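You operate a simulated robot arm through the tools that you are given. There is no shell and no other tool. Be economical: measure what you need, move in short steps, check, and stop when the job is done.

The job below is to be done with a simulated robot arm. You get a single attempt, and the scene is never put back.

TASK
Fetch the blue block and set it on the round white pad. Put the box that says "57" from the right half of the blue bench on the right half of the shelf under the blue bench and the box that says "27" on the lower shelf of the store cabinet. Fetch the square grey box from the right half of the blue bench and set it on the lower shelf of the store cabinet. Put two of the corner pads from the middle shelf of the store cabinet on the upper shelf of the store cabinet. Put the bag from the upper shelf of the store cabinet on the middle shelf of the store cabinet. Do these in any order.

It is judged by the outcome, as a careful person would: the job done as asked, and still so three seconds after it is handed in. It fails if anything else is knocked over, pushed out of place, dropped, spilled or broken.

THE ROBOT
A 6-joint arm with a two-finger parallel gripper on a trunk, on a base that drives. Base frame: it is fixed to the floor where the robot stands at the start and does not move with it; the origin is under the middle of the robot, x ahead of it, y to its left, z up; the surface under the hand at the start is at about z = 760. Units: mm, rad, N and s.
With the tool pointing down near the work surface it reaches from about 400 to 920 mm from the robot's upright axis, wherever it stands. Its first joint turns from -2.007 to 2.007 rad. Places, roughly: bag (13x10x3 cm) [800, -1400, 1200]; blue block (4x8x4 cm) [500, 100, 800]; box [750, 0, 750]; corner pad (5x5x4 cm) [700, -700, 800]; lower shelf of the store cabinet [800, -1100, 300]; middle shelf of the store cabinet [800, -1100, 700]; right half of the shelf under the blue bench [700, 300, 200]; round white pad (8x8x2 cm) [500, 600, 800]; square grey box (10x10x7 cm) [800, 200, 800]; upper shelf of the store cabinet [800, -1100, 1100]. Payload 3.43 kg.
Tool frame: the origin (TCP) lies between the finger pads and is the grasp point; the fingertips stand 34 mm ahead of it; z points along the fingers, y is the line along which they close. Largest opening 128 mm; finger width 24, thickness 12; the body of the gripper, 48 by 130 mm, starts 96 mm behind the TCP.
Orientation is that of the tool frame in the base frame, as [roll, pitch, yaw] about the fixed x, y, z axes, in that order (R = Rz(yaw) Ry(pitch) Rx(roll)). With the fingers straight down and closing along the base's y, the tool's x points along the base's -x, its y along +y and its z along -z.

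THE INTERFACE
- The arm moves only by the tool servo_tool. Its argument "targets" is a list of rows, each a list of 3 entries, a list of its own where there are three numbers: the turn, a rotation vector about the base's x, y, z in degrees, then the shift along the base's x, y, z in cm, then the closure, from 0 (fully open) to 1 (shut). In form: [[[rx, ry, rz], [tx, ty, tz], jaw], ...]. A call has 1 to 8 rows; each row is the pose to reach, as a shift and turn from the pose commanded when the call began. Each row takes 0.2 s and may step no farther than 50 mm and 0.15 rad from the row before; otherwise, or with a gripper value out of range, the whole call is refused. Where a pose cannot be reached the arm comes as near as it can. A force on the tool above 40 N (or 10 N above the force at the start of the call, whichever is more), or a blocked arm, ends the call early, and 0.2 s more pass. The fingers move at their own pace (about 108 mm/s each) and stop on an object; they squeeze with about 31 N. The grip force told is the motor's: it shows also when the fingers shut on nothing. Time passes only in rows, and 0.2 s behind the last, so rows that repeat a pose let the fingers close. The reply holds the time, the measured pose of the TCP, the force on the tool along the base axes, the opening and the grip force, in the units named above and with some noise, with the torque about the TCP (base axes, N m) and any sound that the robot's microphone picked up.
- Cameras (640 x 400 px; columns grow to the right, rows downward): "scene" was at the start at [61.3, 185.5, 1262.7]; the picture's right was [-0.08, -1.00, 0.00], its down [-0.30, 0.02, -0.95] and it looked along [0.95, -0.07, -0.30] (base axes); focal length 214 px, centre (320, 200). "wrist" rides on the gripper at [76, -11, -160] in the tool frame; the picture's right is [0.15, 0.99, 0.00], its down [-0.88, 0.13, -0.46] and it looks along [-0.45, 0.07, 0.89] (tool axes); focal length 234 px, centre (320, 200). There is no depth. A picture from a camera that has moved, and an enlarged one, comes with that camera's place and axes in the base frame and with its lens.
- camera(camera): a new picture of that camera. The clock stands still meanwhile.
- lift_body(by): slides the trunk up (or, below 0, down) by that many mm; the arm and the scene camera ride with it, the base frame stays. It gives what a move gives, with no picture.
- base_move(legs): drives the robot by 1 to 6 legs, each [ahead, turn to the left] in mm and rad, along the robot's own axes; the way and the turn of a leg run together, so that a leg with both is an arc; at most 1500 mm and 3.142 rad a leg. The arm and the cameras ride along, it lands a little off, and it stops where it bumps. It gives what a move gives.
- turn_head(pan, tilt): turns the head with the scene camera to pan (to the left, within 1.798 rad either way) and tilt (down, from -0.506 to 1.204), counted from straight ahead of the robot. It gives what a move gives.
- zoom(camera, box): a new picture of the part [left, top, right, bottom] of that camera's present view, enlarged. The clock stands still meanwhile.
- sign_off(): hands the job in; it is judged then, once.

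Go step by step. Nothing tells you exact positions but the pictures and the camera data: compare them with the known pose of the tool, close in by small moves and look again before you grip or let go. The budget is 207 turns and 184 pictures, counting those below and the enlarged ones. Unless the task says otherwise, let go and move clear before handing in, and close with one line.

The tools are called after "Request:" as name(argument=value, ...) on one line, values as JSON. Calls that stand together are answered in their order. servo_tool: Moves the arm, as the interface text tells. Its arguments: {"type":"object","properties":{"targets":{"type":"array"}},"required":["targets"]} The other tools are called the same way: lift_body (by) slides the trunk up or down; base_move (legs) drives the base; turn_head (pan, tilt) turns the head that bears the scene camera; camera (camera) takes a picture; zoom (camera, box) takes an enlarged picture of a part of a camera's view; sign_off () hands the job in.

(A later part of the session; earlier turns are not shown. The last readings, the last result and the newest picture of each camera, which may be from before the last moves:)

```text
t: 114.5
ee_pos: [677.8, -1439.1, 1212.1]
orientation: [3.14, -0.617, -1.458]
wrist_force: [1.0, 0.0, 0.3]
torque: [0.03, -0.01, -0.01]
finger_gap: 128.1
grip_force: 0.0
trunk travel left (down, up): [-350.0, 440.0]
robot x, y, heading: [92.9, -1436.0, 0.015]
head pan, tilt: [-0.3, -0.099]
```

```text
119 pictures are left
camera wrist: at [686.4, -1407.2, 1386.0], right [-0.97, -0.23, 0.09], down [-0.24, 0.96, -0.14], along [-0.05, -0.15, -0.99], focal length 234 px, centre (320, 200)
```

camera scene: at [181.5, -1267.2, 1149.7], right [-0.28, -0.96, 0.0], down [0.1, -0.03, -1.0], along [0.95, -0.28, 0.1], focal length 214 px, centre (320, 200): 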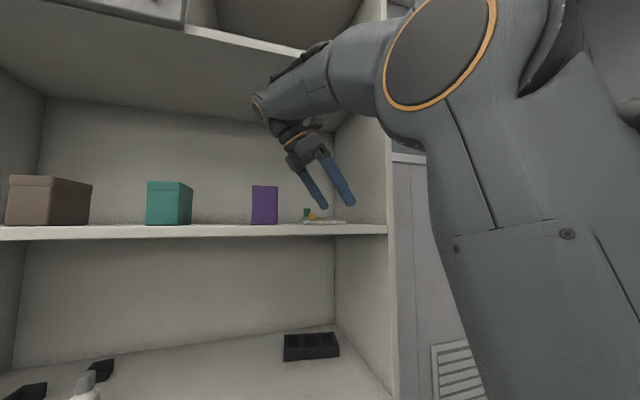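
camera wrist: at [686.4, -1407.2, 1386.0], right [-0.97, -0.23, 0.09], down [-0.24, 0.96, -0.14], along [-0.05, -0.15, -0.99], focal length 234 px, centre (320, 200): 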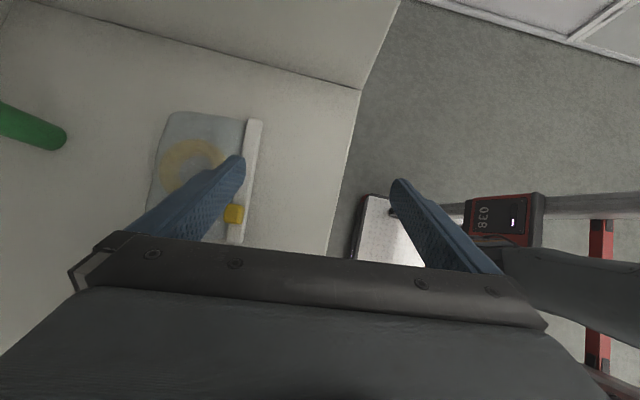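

The overhead view confirms the bag's centre at about (798, -1441), with the shelf front at x ≈ 657. I'll drive the last 118 mm.

Request:
base_move(legs=[[118, 0]])

Request:
camera(camera="wrist")

Request:
camera(camera="scene")

```text
t: 115.7
ee_pos: [793.3, -1438.0, 1210.7]
orientation: [3.141, -0.616, -1.457]
wrist_force: [-0.3, 0.0, 0.5]
torque: [-0.01, 0.0, 0.0]
finger_gap: 127.9
grip_force: 0.1
trunk travel left (down, up): [-350.0, 440.0]
robot x, y, heading: [203.8, -1433.8, 0.011]
head pan, tilt: [-0.3, -0.099]
```

```text
118 pictures are left
camera wrist: at [802.9, -1405.9, 1386.0], right [-0.97, -0.23, 0.09], down [-0.24, 0.96, -0.14], along [-0.05, -0.15, -0.99], focal length 234 px, centre (320, 200)
```

wrist: 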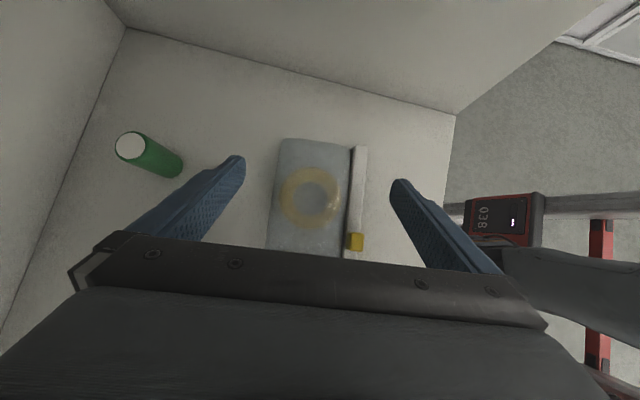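

```text
117 pictures are left
camera scene: at [298.0, -1265.6, 1149.7], right [-0.28, -0.96, 0.0], down [0.1, -0.03, -1.0], along [0.95, -0.28, 0.1], focal length 214 px, centre (320, 200)
```

scene: 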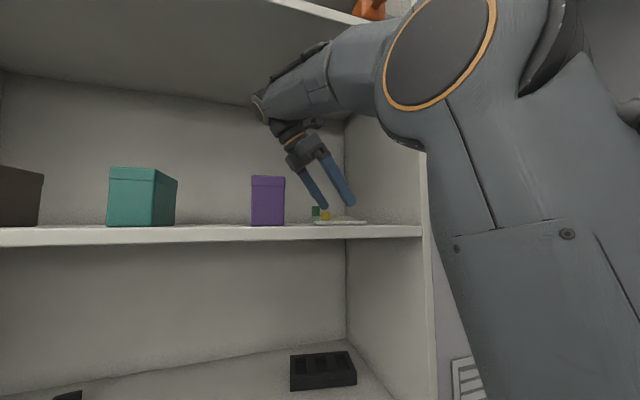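

The bag sits centrally between the fingers. I'll go down to just above the shelf and close.

Request:
servo_tool(targets=[[[0, 0, 0], [0.2, 0.3, -1.2], 0], [[0, 0, 0], [0.2, 0.6, -2.4], 0], [[0, 0, 0], [0.2, 0.6, -3.3], 0], [[0, 0, 0], [0.2, 0.6, -3.3], 0.3]])

Request:
servo_tool(targets=[[[0, 0, 0], [0, 0, 0], 0.5], [[0, 0, 0], [0, 0, 0], 0.7], [[0, 0, 0], [0, 0, 0], 1], [[0, 0, 0], [0, 0, 0], 1]])

Request:
camera(camera="wrist")

```text
t: 116.7
ee_pos: [794.9, -1431.9, 1177.5]
orientation: [3.14, -0.616, -1.458]
wrist_force: [0.7, -0.5, 0.8]
torque: [-0.08, 0.01, 0.02]
finger_gap: 93.8
grip_force: 30.6
trunk travel left (down, up): [-350.0, 440.0]
robot x, y, heading: [208.9, -1432.2, 0.017]
head pan, tilt: [-0.3, -0.099]
```

```text
t: 117.7
ee_pos: [794.3, -1432.2, 1178.4]
orientation: [3.141, -0.615, -1.458]
wrist_force: [0.8, 0.7, -0.1]
torque: [-0.02, 0.04, 0.01]
finger_gap: 93.8
grip_force: 31.2
trunk travel left (down, up): [-350.0, 440.0]
robot x, y, heading: [211.1, -1435.1, 0.016]
head pan, tilt: [-0.3, -0.099]
```

```text
116 pictures are left
camera wrist: at [804.8, -1400.0, 1353.1], right [-0.97, -0.23, 0.09], down [-0.24, 0.96, -0.14], along [-0.05, -0.15, -0.99], focal length 234 px, centre (320, 200)
```

wrist: 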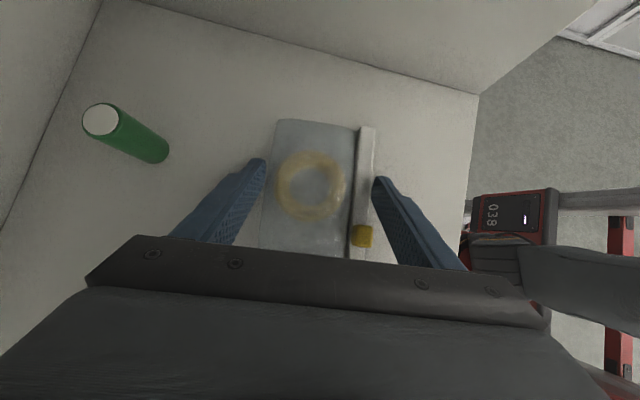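

Firm grip at 93.8 mm. I'll lift slowly by 30 mm and check.

Request:
servo_tool(targets=[[[0, 0, 0], [0, 0, 0.3], 1], [[0, 0, 0], [0, 0, 0.8], 1], [[0, 0, 0], [0, 0, 1.5], 1], [[0, 0, 0], [0, 0, 2.3], 1], [[0, 0, 0], [0, 0, 3], 1]])

Request:
camera(camera="wrist")

Request:
zoom(camera="scene", box=[240, 100, 440, 250])

```text
t: 118.9
ee_pos: [795.4, -1432.0, 1207.9]
orientation: [3.141, -0.615, -1.458]
wrist_force: [-0.2, 0.1, -0.9]
torque: [0.06, -0.01, 0.02]
finger_gap: 93.7
grip_force: 30.8
trunk travel left (down, up): [-350.0, 440.0]
robot x, y, heading: [208.5, -1435.4, 0.013]
head pan, tilt: [-0.3, -0.099]
```

```text
115 pictures are left
camera wrist: at [805.0, -1399.9, 1383.2], right [-0.97, -0.23, 0.09], down [-0.24, 0.96, -0.14], along [-0.05, -0.15, -0.99], focal length 234 px, centre (320, 200)
```

wrist: 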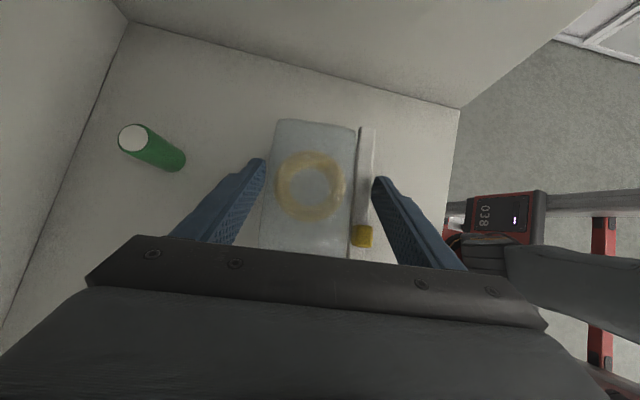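

```text
2.67 times, centred on (340, 175) of scene
camera zoom: at [298.1, -1265.6, 1149.6], right [-0.28, -0.96, 0.0], down [0.1, -0.03, -1.0], along [0.95, -0.28, 0.1], focal length 572 px, centre (267, 267)
```

zoom: 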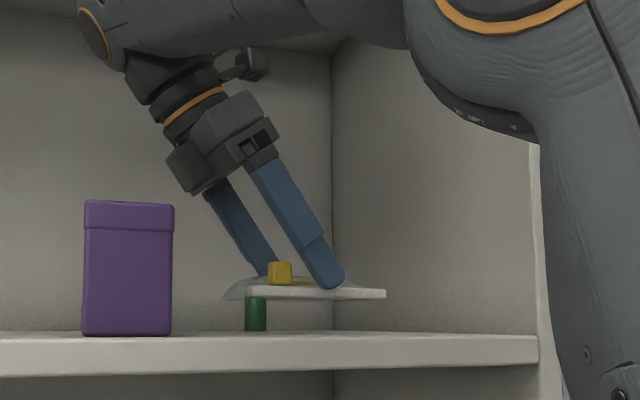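

The bag is secure. I'll back out of the upper shelf.

Request:
base_move(legs=[[-350, 0]])

Request:
lift_body(by=-350)

Request:
turn_head(pan=0.1, tilt=0.1)

Request:
camera(camera="scene")

```text
t: 121.2
ee_pos: [442.4, -1436.5, 1207.5]
orientation: [3.14, -0.617, -1.455]
wrist_force: [0.7, 0.4, -1.8]
torque: [-0.01, -0.02, 0.03]
finger_gap: 93.6
grip_force: 31.6
trunk travel left (down, up): [-350.0, 440.0]
robot x, y, heading: [-141.3, -1437.5, 0.019]
head pan, tilt: [-0.3, -0.099]
```

```text
t: 124.6
ee_pos: [443.0, -1437.4, 858.3]
orientation: [3.139, -0.618, -1.456]
wrist_force: [-0.3, -1.3, -0.4]
torque: [0.01, 0.01, -0.02]
finger_gap: 94.1
grip_force: 31.3
trunk travel left (down, up): [0.0, 790.0]
robot x, y, heading: [-141.1, -1437.7, 0.017]
head pan, tilt: [-0.3, -0.099]
```

```text
t: 125.5
ee_pos: [442.7, -1436.4, 858.0]
orientation: [3.139, -0.616, -1.453]
wrist_force: [-0.3, -0.1, -0.2]
torque: [-0.01, -0.03, -0.01]
finger_gap: 93.9
grip_force: 31.0
trunk travel left (down, up): [0.0, 790.0]
robot x, y, heading: [-148.5, -1444.1, 0.016]
head pan, tilt: [0.099, 0.099]
```

```text
113 pictures are left
camera scene: at [50.1, -1234.2, 781.8], right [0.11, -0.99, 0.0], down [-0.1, -0.01, -1.0], along [0.99, 0.11, -0.1], focal length 214 px, centre (320, 200)
```

scene: 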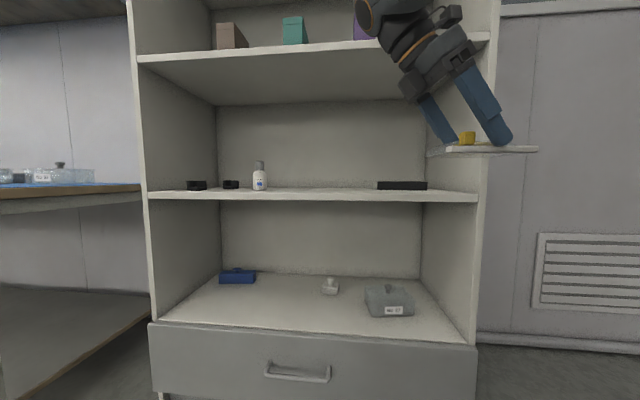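

The middle shelf top is at about z = 740. I'll swing the bag sideways to y ≈ -1145, keeping clear of the shelf front, and down to entry height.

Request:
servo_tool(targets=[[[0, 0, 0], [0, 1, 0], 1], [[0, 0, 0], [0, 3, -0.5], 1], [[0, 0, 0], [0, 6, -1], 1], [[0, 0, 0], [0, 9.5, -2], 1], [[0, 0, 0], [0, 13, -3], 1], [[0, 0, 0], [0, 16, -4], 1], [[0, 0, 0], [0, 18, -4.4], 1], [[0, 0, 0], [0, 19, -4.6], 1]])

Request:
servo_tool(targets=[[[0, 0, 0], [0, 1, 0], 1], [[0, 0, 0], [0, 3, 0], 1], [[0, 0, 0], [0, 5.5, 0], 1], [[0, 0, 0], [0, 8, 0], 1], [[0, 0, 0], [0, 9.5, 0], 1], [[0, 0, 0], [0, 10, 0], 1]])

Request:
camera(camera="scene")

Request:
camera(camera="wrist")

```text
t: 127.2
ee_pos: [447.8, -1258.0, 786.7]
orientation: [-3.137, -0.614, -1.455]
wrist_force: [-0.1, -0.3, -0.3]
torque: [-0.03, -0.01, -0.01]
finger_gap: 94.0
grip_force: 31.1
out of reach, approached as far as the arm can: row 4, 5, 6, 7, 8
trunk travel left (down, up): [0.0, 790.0]
robot x, y, heading: [-143.8, -1436.8, 0.014]
head pan, tilt: [0.099, 0.099]
```

```text
t: 128.7
ee_pos: [452.6, -1185.8, 751.9]
orientation: [-3.141, -0.616, -1.455]
wrist_force: [0.5, 0.8, -0.7]
torque: [0.0, 0.0, 0.0]
finger_gap: 93.7
grip_force: 30.8
out of reach, approached as far as the arm can: row 1, 2, 3, 4, 5, 6
trunk travel left (down, up): [0.0, 790.0]
robot x, y, heading: [-148.3, -1437.1, 0.015]
head pan, tilt: [0.099, 0.099]
```

```text
112 pictures are left
camera scene: at [50.1, -1234.0, 781.7], right [0.11, -0.99, 0.0], down [-0.1, -0.01, -0.99], along [0.99, 0.11, -0.1], focal length 214 px, centre (320, 200)
```

scene: 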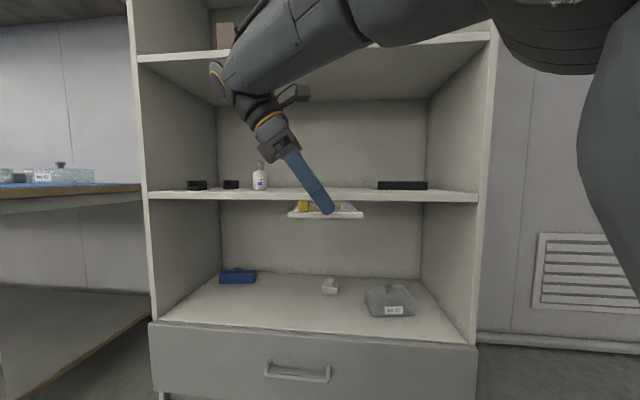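

```text
111 pictures are left
camera wrist: at [460.7, -1153.6, 926.9], right [-0.97, -0.23, 0.08], down [-0.24, 0.96, -0.14], along [-0.05, -0.15, -0.99], focal length 234 px, centre (320, 200)
```

wrist: 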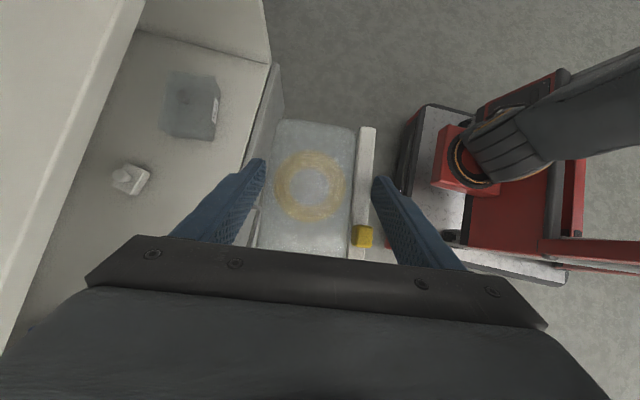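

Reaching sideways puts the arm near its limit and brings the elbow close to the shelf edge. I'll recentre the arm and shift the base to the left instead.

Request:
servo_tool(targets=[[[0, 0, 0], [0, -1, 0.5], 1], [[0, 0, 0], [0, -3.5, 1.5], 1], [[0, 0, 0], [0, -7, 3], 1], [[0, 0, 0], [0, -10.5, 4.5], 1], [[0, 0, 0], [0, -14, 6], 1], [[0, 0, 0], [0, -17.5, 7.5], 1], [[0, 0, 0], [0, -20, 8.5], 1], [[0, 0, 0], [0, -21, 9], 1]])

Request:
base_move(legs=[[0, 1.556], [240, 0], [0, -1.571]])

Request:
camera(camera="wrist")

Request:
camera(camera="scene")

```text
t: 130.4
ee_pos: [452.1, -1397.0, 841.1]
orientation: [3.139, -0.616, -1.457]
wrist_force: [-0.4, -0.9, -0.9]
torque: [0.01, 0.02, 0.01]
finger_gap: 93.7
grip_force: 31.1
trunk travel left (down, up): [0.0, 790.0]
robot x, y, heading: [-143.8, -1439.7, 0.013]
head pan, tilt: [0.099, 0.099]
```

```text
t: 139.9
ee_pos: [450.1, -1156.7, 840.5]
orientation: [3.139, -0.616, -1.461]
wrist_force: [0.6, 0.4, -1.4]
torque: [-0.01, -0.03, 0.0]
finger_gap: 93.8
grip_force: 30.9
trunk travel left (down, up): [0.0, 790.0]
robot x, y, heading: [-150.5, -1195.7, 0.015]
head pan, tilt: [0.099, 0.099]
```

```text
110 pictures are left
camera wrist: at [458.9, -1124.3, 1016.7], right [-0.97, -0.23, 0.09], down [-0.24, 0.96, -0.14], along [-0.05, -0.15, -0.99], focal length 234 px, centre (320, 200)
```

wrist: 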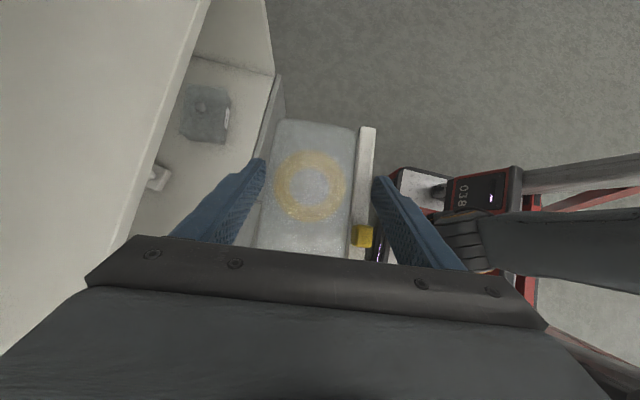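

```text
109 pictures are left
camera scene: at [48.1, -993.2, 781.8], right [0.11, -0.99, 0.0], down [-0.1, -0.01, -0.99], along [0.99, 0.11, -0.1], focal length 214 px, centre (320, 200)
```

scene: 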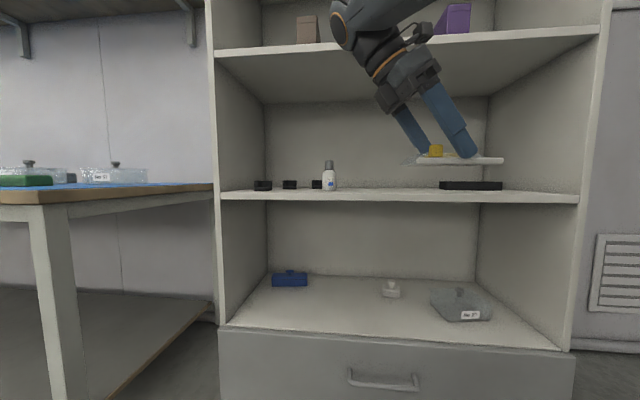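

Now the robot is in line with the target. I'll lower to entry height and drive in part way.

Request:
servo_tool(targets=[[[0, 0, 0], [0, 0, -1], 1], [[0, 0, 0], [0, 0, -2.3], 1], [[0, 0, 0], [0, 0, -3.6], 1], [[0, 0, 0], [0, 0, -4.2], 1]])

Request:
base_move(legs=[[120, 0]])

Request:
turn_head(pan=-0.2, tilt=-0.1)

Request:
camera(camera="scene")

Request:
camera(camera="wrist")

```text
t: 140.9
ee_pos: [449.9, -1154.9, 799.7]
orientation: [3.14, -0.615, -1.46]
wrist_force: [-0.9, -0.1, -1.0]
torque: [-0.01, 0.0, 0.01]
finger_gap: 94.0
grip_force: 30.5
trunk travel left (down, up): [0.0, 790.0]
robot x, y, heading: [-144.7, -1196.1, 0.013]
head pan, tilt: [0.099, 0.099]
```

```text
t: 142.1
ee_pos: [570.3, -1153.7, 799.6]
orientation: [3.14, -0.616, -1.457]
wrist_force: [0.3, 0.2, -0.7]
torque: [-0.01, -0.02, 0.0]
finger_gap: 93.5
grip_force: 30.5
trunk travel left (down, up): [0.0, 790.0]
robot x, y, heading: [-29.9, -1196.3, 0.011]
head pan, tilt: [0.099, 0.099]
```

```text
t: 142.9
ee_pos: [570.6, -1154.2, 799.4]
orientation: [3.139, -0.616, -1.459]
wrist_force: [0.7, 0.0, -0.7]
torque: [-0.01, -0.02, -0.02]
finger_gap: 93.7
grip_force: 30.4
trunk travel left (down, up): [0.0, 790.0]
robot x, y, heading: [-24.9, -1195.3, 0.013]
head pan, tilt: [-0.201, -0.099]
```

```text
108 pictures are left
camera scene: at [162.3, -1018.1, 799.6], right [-0.19, -0.98, 0.0], down [0.1, -0.02, -1.0], along [0.98, -0.19, 0.1], focal length 214 px, centre (320, 200)
```

scene: 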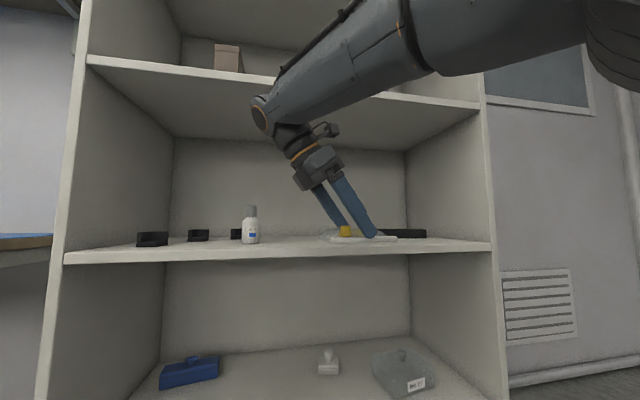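

```text
107 pictures are left
camera wrist: at [579.2, -1121.9, 974.3], right [-0.97, -0.23, 0.09], down [-0.24, 0.96, -0.14], along [-0.05, -0.15, -0.99], focal length 234 px, centre (320, 200)
```

wrist: 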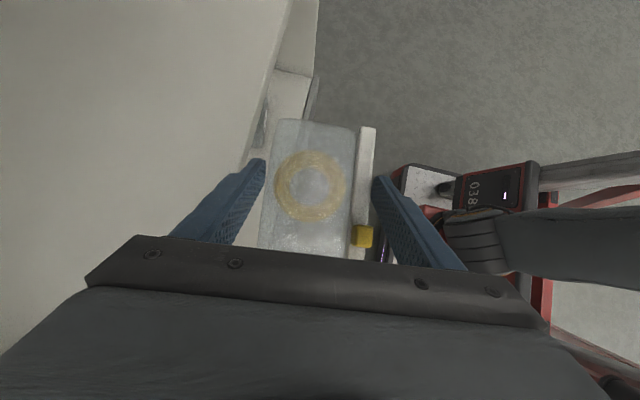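

Here the forearm slopes up toward the elbow and could hit the upper shelf edge. I'll stretch the arm further out and stand further back, which flattens the forearm.

Request:
base_move(legs=[[-250, 0]])

Request:
servo_tool(targets=[[[0, 0, 0], [1, 0, 0], 1], [[0, 0, 0], [3, 0, 0], 1], [[0, 0, 0], [6, 0, 0], 1], [[0, 0, 0], [9.5, 0, 0], 1], [[0, 0, 0], [13, 0, 0], 1], [[0, 0, 0], [16, 0, 0], 1], [[0, 0, 0], [18.5, 0, 0], 1], [[0, 0, 0], [20, 0, 0], 1]])

Request:
camera(camera="scene")

```text
t: 144.7
ee_pos: [320.0, -1155.0, 799.6]
orientation: [3.139, -0.615, -1.454]
wrist_force: [0.8, 0.1, -1.4]
torque: [0.0, 0.01, 0.0]
finger_gap: 94.0
grip_force: 31.1
trunk travel left (down, up): [0.0, 790.0]
robot x, y, heading: [-279.8, -1203.6, 0.017]
head pan, tilt: [-0.201, -0.099]
```

```text
t: 146.5
ee_pos: [519.5, -1156.5, 799.8]
orientation: [3.139, -0.615, -1.455]
wrist_force: [0.1, -0.1, -1.0]
torque: [0.04, -0.01, -0.02]
finger_gap: 93.7
grip_force: 30.8
trunk travel left (down, up): [0.0, 790.0]
robot x, y, heading: [-279.0, -1197.1, 0.017]
head pan, tilt: [-0.201, -0.099]
```

```text
106 pictures are left
camera scene: at [-88.3, -1021.2, 799.7], right [-0.18, -0.98, 0.0], down [0.1, -0.02, -1.0], along [0.98, -0.18, 0.1], focal length 214 px, centre (320, 200)
```

scene: 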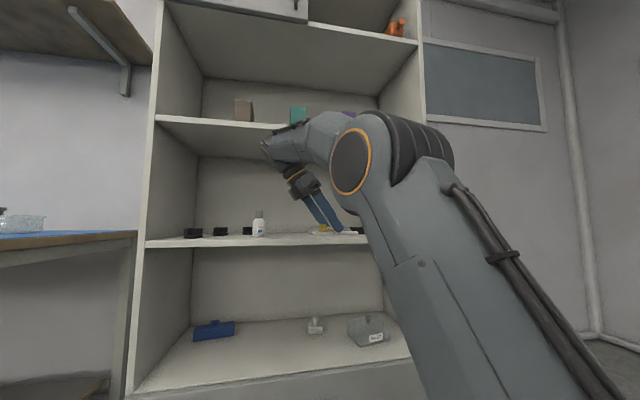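

Now the forearm is about level and peaks near z = 1075, below the upper shelf's underside at about 1115. I'll drive in.

Request:
base_move(legs=[[120, 0]])

Request:
camera(camera="scene")

Request:
camera(camera="wrist")

```text
t: 147.8
ee_pos: [640.6, -1153.3, 799.6]
orientation: [3.14, -0.616, -1.454]
wrist_force: [-0.3, 0.1, 0.0]
torque: [-0.02, -0.01, 0.01]
finger_gap: 93.7
grip_force: 31.5
trunk travel left (down, up): [0.0, 790.0]
robot x, y, heading: [-154.2, -1197.6, 0.017]
head pan, tilt: [-0.201, -0.099]
```

```text
105 pictures are left
camera scene: at [33.0, -1019.4, 799.6], right [-0.19, -0.98, 0.0], down [0.1, -0.02, -1.0], along [0.98, -0.18, 0.1], focal length 214 px, centre (320, 200)
```

scene: 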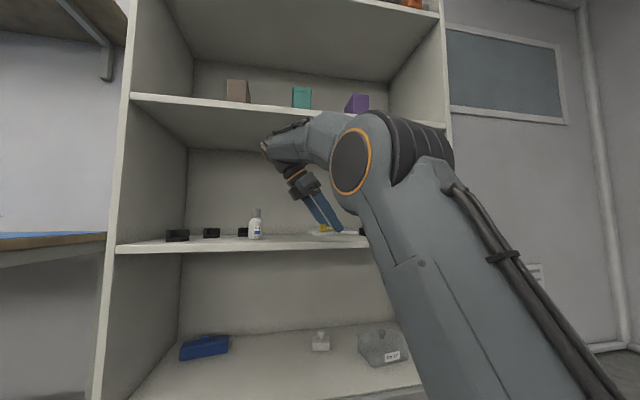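

```text
104 pictures are left
camera wrist: at [650.3, -1122.1, 974.6], right [-0.97, -0.23, 0.09], down [-0.24, 0.96, -0.14], along [-0.05, -0.15, -0.99], focal length 234 px, centre (320, 200)
```

wrist: 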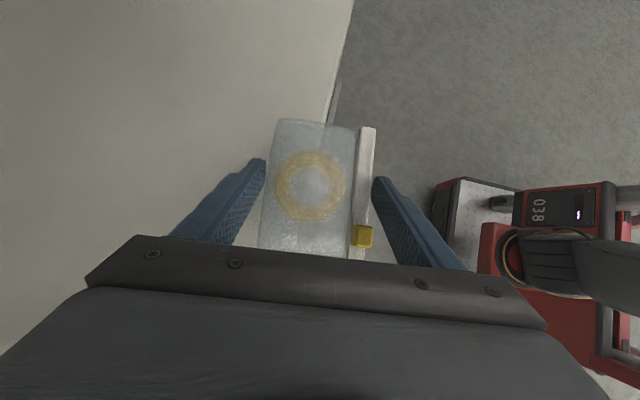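

All clear, so I'll go in another 105 mm and lower gently.

Request:
base_move(legs=[[105, 0]])

Request:
servo_tool(targets=[[[0, 0, 0], [0, 0, -0.5], 1], [[0, 0, 0], [0, 0, -1], 1], [[0, 0, 0], [0, 0, -1.4], 1], [[0, 0, 0], [0, 0, -1.8], 1]])

Request:
camera(camera="wrist")

Request:
zoom(camera="scene", box=[220, 140, 400, 270])

```text
t: 148.9
ee_pos: [745.9, -1152.2, 799.9]
orientation: [3.14, -0.616, -1.456]
wrist_force: [-0.3, -0.2, -0.9]
torque: [0.0, 0.0, 0.0]
finger_gap: 93.7
grip_force: 30.8
trunk travel left (down, up): [0.0, 790.0]
robot x, y, heading: [-53.0, -1198.2, 0.014]
head pan, tilt: [-0.201, -0.099]
```

```text
t: 149.9
ee_pos: [746.3, -1151.7, 783.1]
orientation: [3.138, -0.616, -1.457]
wrist_force: [0.1, -0.5, 0.5]
torque: [0.03, -0.05, 0.03]
finger_gap: 94.0
grip_force: 31.0
trunk travel left (down, up): [0.0, 790.0]
robot x, y, heading: [-50.9, -1195.5, 0.016]
head pan, tilt: [-0.201, -0.099]
```

```text
103 pictures are left
camera wrist: at [755.2, -1120.8, 956.7], right [-0.97, -0.23, 0.09], down [-0.24, 0.96, -0.14], along [-0.05, -0.15, -0.99], focal length 234 px, centre (320, 200)
```

wrist: 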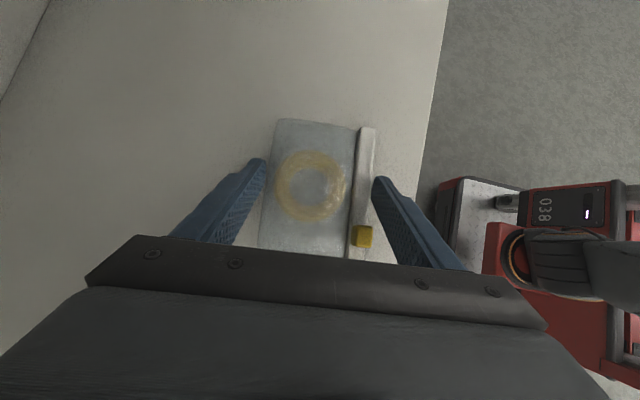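

```text
3.08 times, centred on (310, 205) of scene
camera zoom: at [138.0, -1017.9, 799.6], right [-0.18, -0.98, 0.0], down [0.1, -0.02, -1.0], along [0.98, -0.18, 0.1], focal length 660 px, centre (351, 185)
```

zoom: 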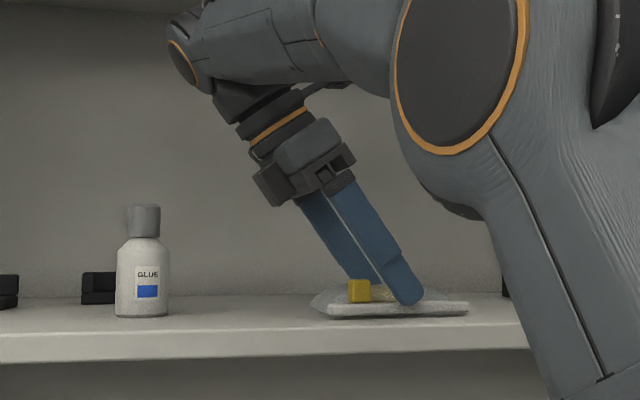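

It's nearly on the shelf. I'll come down a couple of mm more to feel for contact.

Request:
servo_tool(targets=[[[0, 0, 0], [0, 0, -0.15], 1], [[0, 0, 0], [0, 0, -0.3], 1]])

```text
t: 150.5
ee_pos: [746.5, -1152.1, 778.7]
orientation: [3.141, -0.615, -1.455]
wrist_force: [-0.7, 1.0, -0.6]
torque: [-0.02, 0.02, 0.04]
finger_gap: 93.9
grip_force: 30.8
trunk travel left (down, up): [0.0, 790.0]
robot x, y, heading: [-51.3, -1192.7, 0.013]
head pan, tilt: [-0.201, -0.099]
```

Request:
servo_tool(targets=[[[0, 0, 0], [0, 0, -0.2], 1], [[0, 0, 0], [0, 0, -0.4], 1]])

Request:
servo_tool(targets=[[[0, 0, 0], [0, 0, -0.2], 1], [[0, 0, 0], [0, 0, -0.4], 1]])

```text
t: 151.1
ee_pos: [746.3, -1152.4, 777.3]
orientation: [-3.137, -0.618, -1.459]
wrist_force: [5.7, -0.8, 20.4]
torque: [-0.29, 0.0, 0.06]
finger_gap: 94.0
grip_force: 30.8
trunk travel left (down, up): [0.0, 790.0]
robot x, y, heading: [-50.1, -1195.7, 0.016]
head pan, tilt: [-0.201, -0.099]
```

```text
t: 151.8
ee_pos: [745.4, -1153.3, 775.8]
orientation: [-3.138, -0.619, -1.461]
wrist_force: [-2.7, 1.0, 8.2]
torque: [0.1, 0.49, -0.1]
finger_gap: 93.9
grip_force: 30.7
trunk travel left (down, up): [0.0, 790.0]
robot x, y, heading: [-50.9, -1195.6, 0.019]
head pan, tilt: [-0.201, -0.099]
stopped in row 2: the force on the tool passed its limit at 42 N (the readings are from after the stop); the commanded pose is now the measured one
```

Contact made; the middle shelf is at about z = 737. I'll release and rise.

Request:
servo_tool(targets=[[[0, 0, 0], [0, 0, 0.1], 1], [[0, 0, 0], [0, 0, 0.1], 0.08], [[0, 0, 0], [0, 0, 0.1], 0], [[0, 0, 0], [0, 0, 0.8], 0], [[0, 0, 0], [0, 0, 1.8], 0], [[0, 0, 0], [0, 0, 2.8], 0]])

Request:
camera(camera="wrist")

```text
t: 153.2
ee_pos: [744.1, -1152.6, 801.7]
orientation: [-3.138, -0.619, -1.458]
wrist_force: [-0.5, 0.6, 0.3]
torque: [-0.02, 0.0, 0.0]
finger_gap: 128.3
grip_force: 0.2
trunk travel left (down, up): [0.0, 790.0]
robot x, y, heading: [-53.7, -1192.7, 0.01]
head pan, tilt: [-0.201, -0.099]
```

```text
101 pictures are left
camera wrist: at [753.7, -1120.9, 977.4], right [-0.97, -0.23, 0.08], down [-0.24, 0.96, -0.14], along [-0.05, -0.15, -0.99], focal length 234 px, centre (320, 200)
```

wrist: 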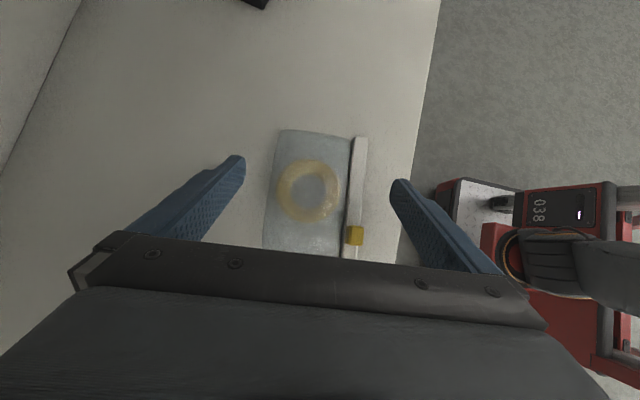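

The bag is placed. I'll rise 10 mm more so the rear finger clears it, then back out.

Request:
servo_tool(targets=[[[0, 0, 0], [0, 0, 1.1], 0]])

Request:
base_move(legs=[[-300, 0]])

Request:
camera(camera="scene")

```text
t: 153.6
ee_pos: [746.5, -1152.2, 812.7]
orientation: [-3.14, -0.617, -1.458]
wrist_force: [-0.4, 0.2, 0.8]
torque: [0.0, 0.03, 0.0]
finger_gap: 128.0
grip_force: 0.0
trunk travel left (down, up): [0.0, 790.0]
robot x, y, heading: [-56.3, -1196.4, 0.016]
head pan, tilt: [-0.201, -0.099]
```

```text
t: 155.6
ee_pos: [446.1, -1156.4, 812.6]
orientation: [-3.138, -0.618, -1.458]
wrist_force: [0.0, 0.1, 0.2]
torque: [-0.05, -0.01, 0.02]
finger_gap: 127.8
grip_force: 0.0
trunk travel left (down, up): [0.0, 790.0]
robot x, y, heading: [-351.1, -1199.6, 0.018]
head pan, tilt: [-0.201, -0.099]
```

```text
100 pictures are left
camera scene: at [-162.2, -1022.2, 799.6], right [-0.18, -0.98, 0.0], down [0.1, -0.02, -1.0], along [0.98, -0.18, 0.1], focal length 214 px, centre (320, 200)
```

scene: 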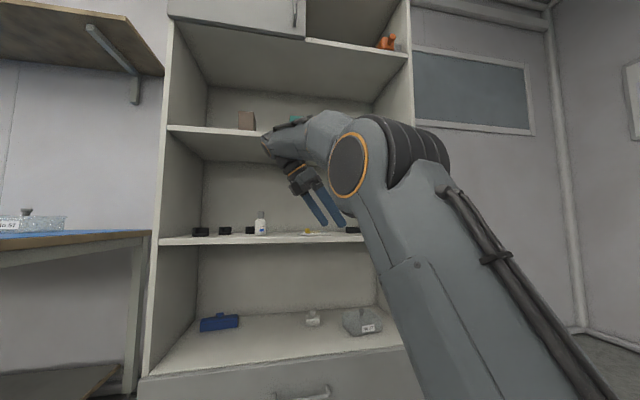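

Next come the corner pads. I'll raise the trunk and bring the tool back to the forward 45° pose.

Request:
lift_body(by=250)

Request:
servo_tool(targets=[[[6.95, 0.8, 0], [-3, 0, 0], 0], [[13.9, 1.6, 0], [-6, 0, 0], 0], [[20.85, 2.4, 0], [-9, 0, 0], 0], [[27.8, 3.2, 0], [-12, 0, 0], 0], [[35, 4, 0], [-15, 0, 0], 0]])

Request:
servo_tool(targets=[[[0, 0, -8], [0, 0, 0], 0], [[0, 0, -16], [0, 0, 0], 0], [[0, 0, -24], [0, 0, 0], 0], [[0, 0, -32], [0, 0, 0], 0], [[0, 0, -40], [0, 0, 0], 0], [[0, 0, -48], [0, 0, 0], 0], [[0, 0, -56], [0, 0, 0], 0], [[0, 0, -64], [0, 0, 0], 0]])

Request:
servo_tool(targets=[[[0, 0, -8], [0, 0, 0], 0], [[0, 0, -16], [0, 0, 0], 0], [[0, 0, -24], [0, 0, 0], 0], [[0, 0, -32], [0, 0, 0], 0.3]])

```text
t: 158.2
ee_pos: [427.1, -1158.0, 1061.8]
orientation: [-3.135, -0.618, -1.457]
wrist_force: [-1.2, -0.8, 0.9]
torque: [0.0, 0.03, -0.04]
finger_gap: 127.8
grip_force: 0.0
trunk travel left (down, up): [-250.0, 540.0]
robot x, y, heading: [-354.6, -1200.8, 0.017]
head pan, tilt: [-0.201, -0.099]
```

```text
t: 159.4
ee_pos: [273.6, -1155.6, 1062.0]
orientation: [-3.139, -0.002, -1.457]
wrist_force: [1.2, -0.5, -1.6]
torque: [-0.04, 0.05, 0.0]
finger_gap: 128.1
grip_force: 0.1
trunk travel left (down, up): [-250.0, 540.0]
robot x, y, heading: [-351.3, -1201.6, 0.014]
head pan, tilt: [-0.201, -0.099]
```

```text
t: 161.2
ee_pos: [276.3, -1156.2, 1062.2]
orientation: [-3.136, -0.004, -2.575]
wrist_force: [0.0, 0.2, 0.0]
torque: [-0.02, 0.06, 0.02]
finger_gap: 127.8
grip_force: 0.0
trunk travel left (down, up): [-250.0, 540.0]
robot x, y, heading: [-352.8, -1198.2, 0.016]
head pan, tilt: [-0.201, -0.099]
```

```text
t: 162.2
ee_pos: [274.3, -1158.8, 1062.0]
orientation: [-3.136, -0.005, -3.136]
wrist_force: [-0.1, 0.1, 0.2]
torque: [0.01, -0.02, -0.01]
finger_gap: 89.3
grip_force: 0.0
trunk travel left (down, up): [-250.0, 540.0]
robot x, y, heading: [-351.7, -1200.0, 0.012]
head pan, tilt: [-0.201, -0.099]
```

Request:
servo_tool(targets=[[[0, -8, 0], [0, 0, -1], 0.3], [[0, -16, 0], [0, 0, -2], 0.3], [[0, -24, 0], [0, 0, -3], 0.3], [[0, -32, 0], [0, 0, -4], 0.3], [[0, -40, 0], [0, 0, -5], 0.3], [[0, -45, 0], [0, 0, -6], 0.3]])

Request:
base_move(legs=[[0, 1.56], [450, 0], [0, -1.575]])

Request:
turn_head(pan=0.0, tilt=0.3)

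Request:
camera(camera="scene")

Request:
camera(camera="wrist")

```text
t: 163.6
ee_pos: [301.0, -1154.6, 1005.7]
orientation: [-3.127, 0.783, -3.13]
wrist_force: [0.3, -0.3, -0.4]
torque: [-0.01, 0.02, 0.02]
finger_gap: 89.5
grip_force: 0.1
out of reach, approached as far as the arm can: row 5, 6
trunk travel left (down, up): [-250.0, 540.0]
robot x, y, heading: [-354.3, -1202.0, 0.013]
head pan, tilt: [-0.201, -0.099]
```

```text
t: 173.9
ee_pos: [304.0, -713.4, 1005.5]
orientation: [-3.129, 0.779, 3.139]
wrist_force: [-0.5, 0.9, -0.5]
torque: [0.02, 0.04, 0.0]
finger_gap: 89.7
grip_force: 0.1
trunk travel left (down, up): [-250.0, 540.0]
robot x, y, heading: [-352.7, -748.8, -0.004]
head pan, tilt: [-0.201, -0.099]
```

```text
t: 174.7
ee_pos: [304.4, -713.5, 1006.3]
orientation: [-3.128, 0.781, 3.14]
wrist_force: [-0.2, 0.1, 0.0]
torque: [0.0, 0.02, 0.0]
finger_gap: 89.8
grip_force: 0.1
trunk travel left (down, up): [-250.0, 540.0]
robot x, y, heading: [-350.6, -753.4, -0.001]
head pan, tilt: [0.0, 0.3]
```

```text
99 pictures are left
camera scene: at [-219.7, -559.2, 1013.2], right [0.0, -1.0, 0.0], down [-0.29, 0.0, -0.96], along [0.96, 0.0, -0.29], focal length 214 px, centre (320, 200)
```

scene: 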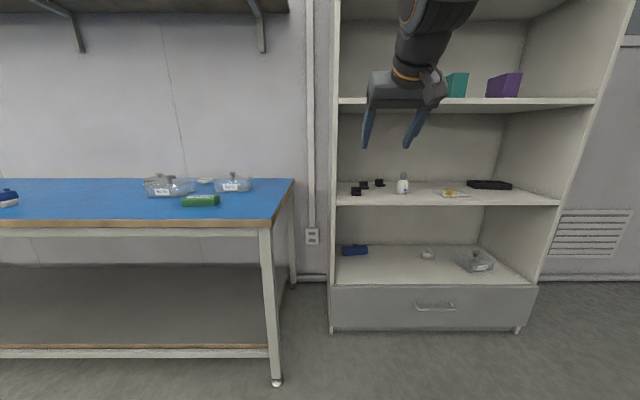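

```text
98 pictures are left
camera wrist: at [138.6, -722.4, 1066.2], right [-0.09, 0.99, -0.11], down [0.31, 0.14, 0.94], along [0.95, 0.05, -0.32], focal length 234 px, centre (320, 200)
```

wrist: 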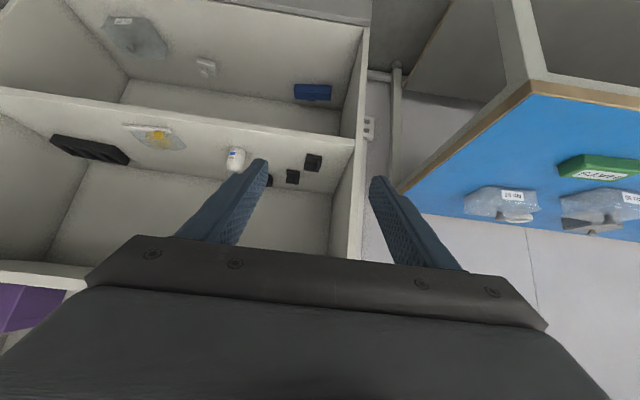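

Request:
zoom(camera="wrist", box=[210, 120, 370, 220])

Request:
zoom(camera="scene", box=[330, 150, 430, 215])

```text
4.00 times, centred on (290, 170) of wrist
camera zoom: at [138.6, -722.4, 1066.2], right [-0.09, 0.99, -0.11], down [0.31, 0.14, 0.94], along [0.95, 0.05, -0.32], focal length 937 px, centre (440, 320)
```

zoom: 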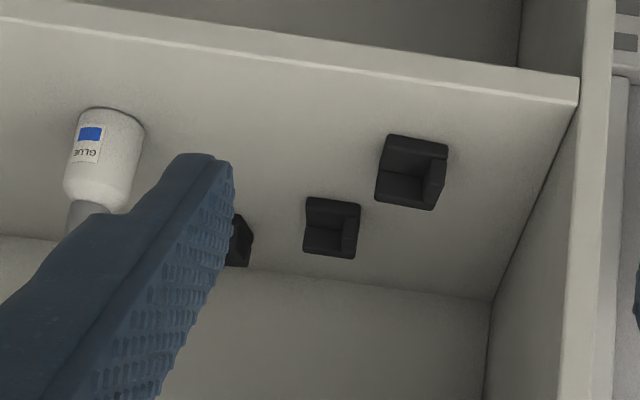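

```text
6.15 times, centred on (380, 182) of scene
camera zoom: at [-219.7, -559.2, 1013.2], right [0.0, -1.0, 0.0], down [-0.29, 0.0, -0.96], along [0.96, 0.0, -0.29], focal length 1320 px, centre (-49, 308)
```

zoom: 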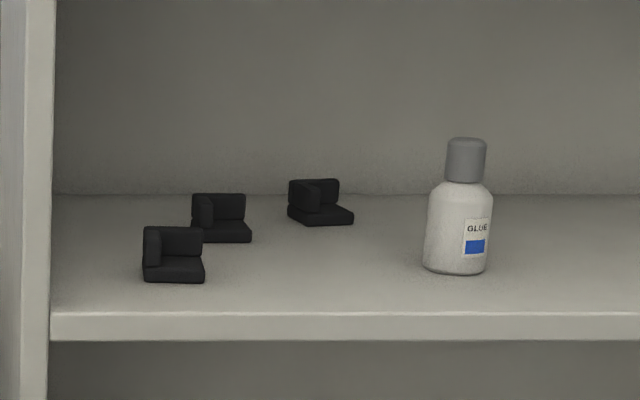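

The pads are L-shaped corners on a base plate. I'll bring the hand lower and closer for an accurate fix.

Request:
servo_tool(targets=[[[0, 0, 0], [0, 0, -4], 0.3], [[0, 0, 0], [0, -0.5, -8], 0.3], [[0, 0, 0], [0, -1, -11], 0.3]])

Request:
base_move(legs=[[300, 0]])

Request:
camera(camera="wrist")

Request:
camera(camera="scene")

```text
t: 175.5
ee_pos: [304.9, -723.9, 895.1]
orientation: [-3.127, 0.78, 3.141]
wrist_force: [0.1, -0.4, -0.5]
torque: [0.0, 0.0, 0.0]
finger_gap: 89.5
grip_force: 0.0
trunk travel left (down, up): [-250.0, 540.0]
robot x, y, heading: [-352.3, -754.1, 0.001]
head pan, tilt: [0.0, 0.3]
```

```text
t: 177.6
ee_pos: [606.8, -724.4, 895.6]
orientation: [-3.127, 0.779, 3.138]
wrist_force: [-0.3, 0.3, -0.4]
torque: [0.04, -0.04, -0.02]
finger_gap: 89.3
grip_force: 0.0
trunk travel left (down, up): [-250.0, 540.0]
robot x, y, heading: [-46.2, -749.3, 0.001]
head pan, tilt: [0.0, 0.3]
```

```text
95 pictures are left
camera wrist: at [441.8, -733.0, 957.1], right [-0.09, 0.99, -0.11], down [0.31, 0.14, 0.94], along [0.95, 0.05, -0.32], focal length 234 px, centre (320, 200)
```

wrist: 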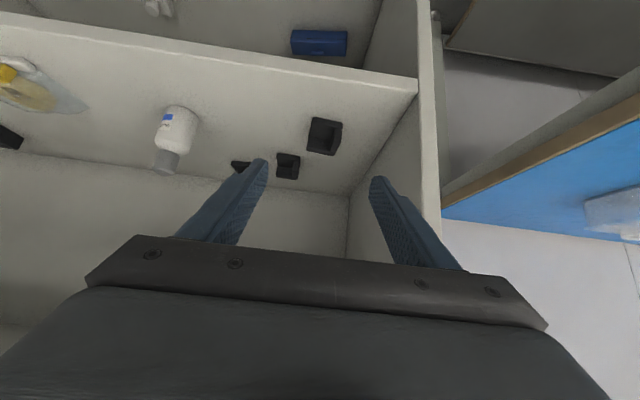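

```text
94 pictures are left
camera scene: at [83.7, -558.7, 1013.1], right [0.0, -1.0, 0.0], down [-0.3, 0.0, -0.96], along [0.96, 0.0, -0.3], focal length 214 px, centre (320, 200)
```

scene: 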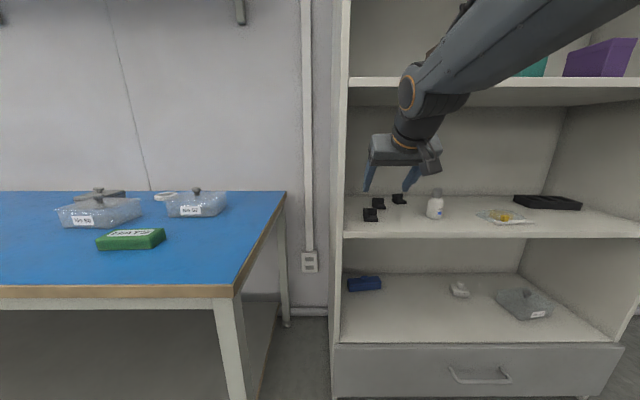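

Pad 1 comes out consistently at about (745, -723). I'll zoom in for its orientation.

Request:
zoom(camera="wrist", box=[230, 90, 390, 190])

Request:
zoom(camera="scene", box=[345, 170, 465, 245])

```text
4.00 times, centred on (310, 140) of wrist
camera zoom: at [441.8, -733.0, 957.1], right [-0.09, 0.99, -0.11], down [0.31, 0.14, 0.94], along [0.95, 0.05, -0.32], focal length 937 px, centre (360, 440)
```

zoom: 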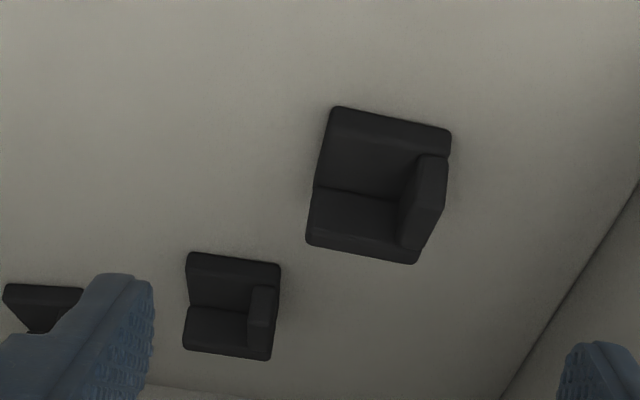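

```text
5.33 times, centred on (405, 208) of scene
camera zoom: at [83.7, -558.7, 1013.1], right [0.0, -1.0, 0.0], down [-0.3, 0.0, -0.96], along [0.96, 0.0, -0.3], focal length 1144 px, centre (-133, 160)
```

zoom: 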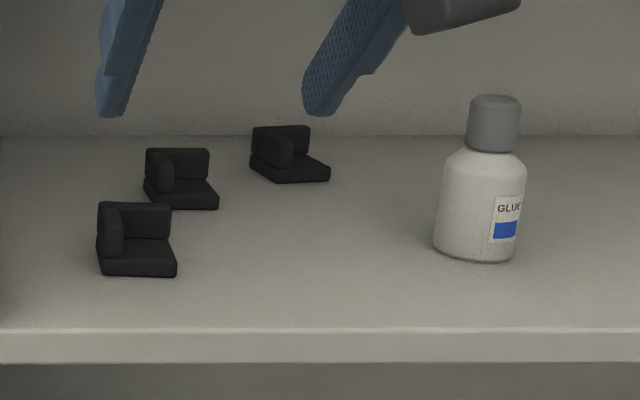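

The pads are aligned with the axes. A straight 45° move along the tool axis takes me to pad 1; I'll stop just short to check.

Request:
servo_tool(targets=[[[0, 0, 0], [3.3, 0.2, -3.3], 0.35], [[0, 0, 0], [6.6, 0.3, -6.6], 0.4], [[0, 0, 0], [9.2, 0.3, -9.2], 0.4]])

Request:
camera(camera="wrist")

Request:
zoom(camera="scene", box=[340, 160, 460, 245])

```text
t: 178.4
ee_pos: [698.7, -721.7, 803.0]
orientation: [-3.128, 0.781, 3.139]
wrist_force: [0.5, -0.2, -0.3]
torque: [-0.02, 0.02, -0.01]
finger_gap: 76.8
grip_force: 0.1
trunk travel left (down, up): [-250.0, 540.0]
robot x, y, heading: [-47.5, -751.8, 0.005]
head pan, tilt: [0.0, 0.3]
```

```text
91 pictures are left
camera wrist: at [533.5, -729.3, 865.1], right [-0.09, 0.99, -0.11], down [0.31, 0.14, 0.94], along [0.95, 0.05, -0.31], focal length 234 px, centre (320, 200)
```

wrist: 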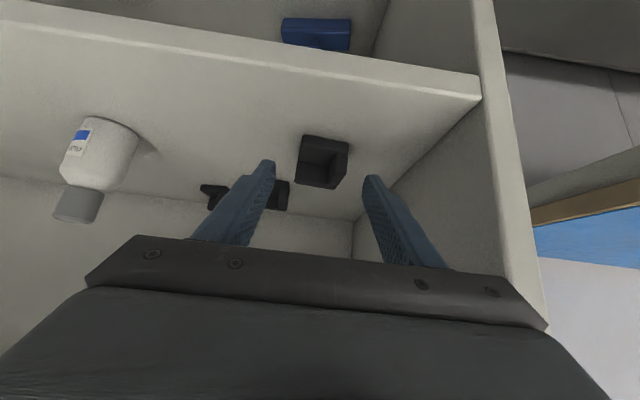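

```text
4.71 times, centred on (400, 202) of scene
camera zoom: at [83.5, -558.8, 1013.1], right [0.0, -1.0, 0.0], down [-0.3, 0.0, -0.96], along [0.96, 0.0, -0.3], focal length 1009 px, centre (-56, 188)
```

zoom: 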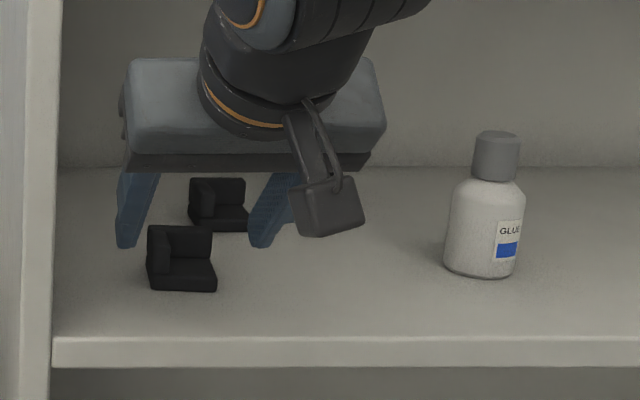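

Centred. I'll finish the diagonal approach and grip.

Request:
servo_tool(targets=[[[0, 0, 0], [1.5, 0, -1.5], 0.4], [[0, 0, 0], [3, 0, -2.9], 0.4], [[0, 0, 0], [3, 0, -2.9], 1], [[0, 0, 0], [3, 0, -2.9], 1], [[0, 0, 0], [3, 0, -2.9], 1]])

Request:
camera(camera="wrist")

```text
t: 179.6
ee_pos: [728.7, -720.6, 774.2]
orientation: [-3.127, 0.778, 3.138]
wrist_force: [0.2, 0.5, 0.3]
torque: [0.01, 0.01, -0.01]
finger_gap: 43.8
grip_force: 31.5
trunk travel left (down, up): [-250.0, 540.0]
robot x, y, heading: [-48.6, -748.5, -0.001]
head pan, tilt: [0.0, 0.3]
```

```text
89 pictures are left
camera wrist: at [563.6, -729.3, 835.9], right [-0.09, 0.99, -0.11], down [0.31, 0.14, 0.94], along [0.95, 0.05, -0.32], focal length 234 px, centre (320, 200)
```

wrist: 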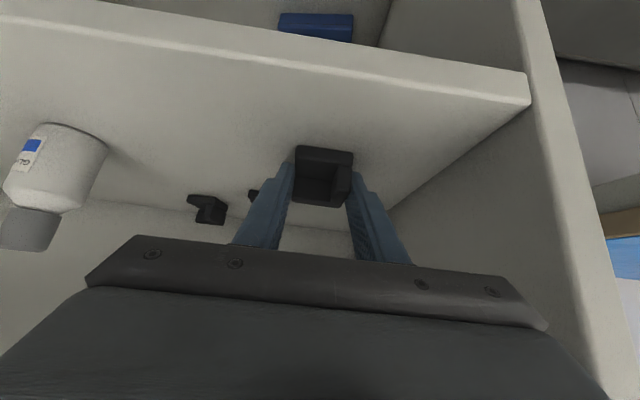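

Gripped at 43.8 mm. I'll lift slowly and verify.

Request:
servo_tool(targets=[[[0, 0, 0], [0, 0, 0.5], 1], [[0, 0, 0], [0, 0, 1.3], 1], [[0, 0, 0], [0, 0, 2.3], 1], [[0, 0, 0], [0, 0, 3.5], 1], [[0, 0, 0], [0, 0, 4.8], 1], [[0, 0, 0], [0, 0, 6], 1]])

Request:
base_move(legs=[[-250, 0]])

Request:
lift_body(by=400)

Request:
camera(camera="wrist")

Request:
camera(camera="scene")

```text
t: 181.0
ee_pos: [729.2, -720.4, 834.9]
orientation: [-3.125, 0.781, 3.14]
wrist_force: [-0.7, 0.3, -0.8]
torque: [0.01, 0.02, -0.04]
finger_gap: 43.6
grip_force: 31.0
trunk travel left (down, up): [-250.0, 540.0]
robot x, y, heading: [-48.6, -753.1, 0.005]
head pan, tilt: [0.0, 0.3]
```

```text
t: 182.8
ee_pos: [480.5, -721.9, 834.8]
orientation: [-3.127, 0.78, 3.14]
wrist_force: [0.4, 0.5, -0.1]
torque: [-0.03, -0.02, -0.01]
finger_gap: 43.7
grip_force: 30.9
trunk travel left (down, up): [-250.0, 540.0]
robot x, y, heading: [-295.3, -751.6, -0.002]
head pan, tilt: [0.0, 0.3]
```

```text
t: 186.6
ee_pos: [481.2, -720.2, 1235.1]
orientation: [-3.127, 0.78, 3.14]
wrist_force: [0.1, 0.5, -0.3]
torque: [0.01, 0.0, 0.0]
finger_gap: 43.8
grip_force: 31.1
trunk travel left (down, up): [-650.0, 140.0]
robot x, y, heading: [-293.2, -754.0, -0.001]
head pan, tilt: [0.0, 0.3]
```

```text
88 pictures are left
camera wrist: at [315.7, -729.7, 1296.0], right [-0.09, 0.99, -0.11], down [0.31, 0.14, 0.94], along [0.95, 0.05, -0.32], focal length 234 px, centre (320, 200)
```

wrist: 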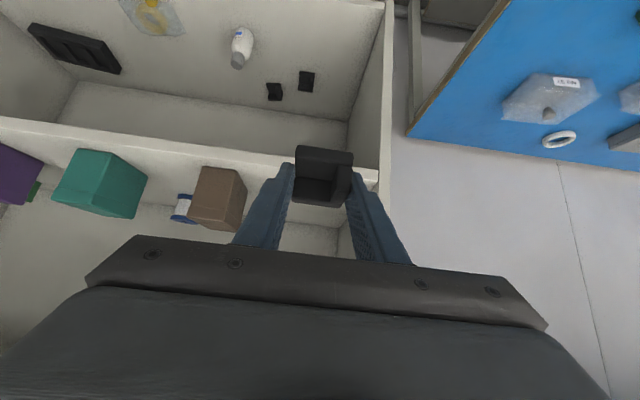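

```text
87 pictures are left
camera scene: at [-275.8, -559.3, 1413.1], right [0.0, -1.0, 0.0], down [-0.3, 0.0, -0.96], along [0.96, 0.0, -0.3], focal length 214 px, centre (320, 200)
```

scene: 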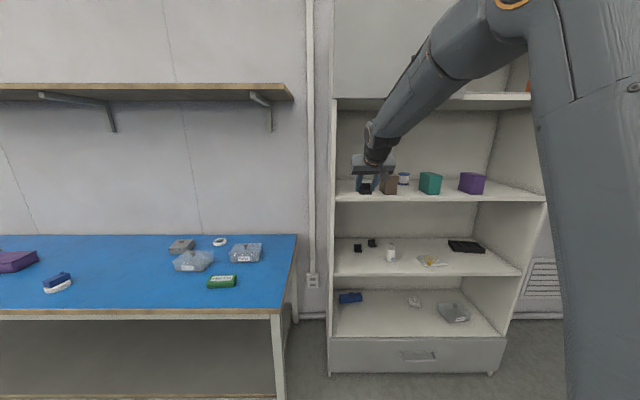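

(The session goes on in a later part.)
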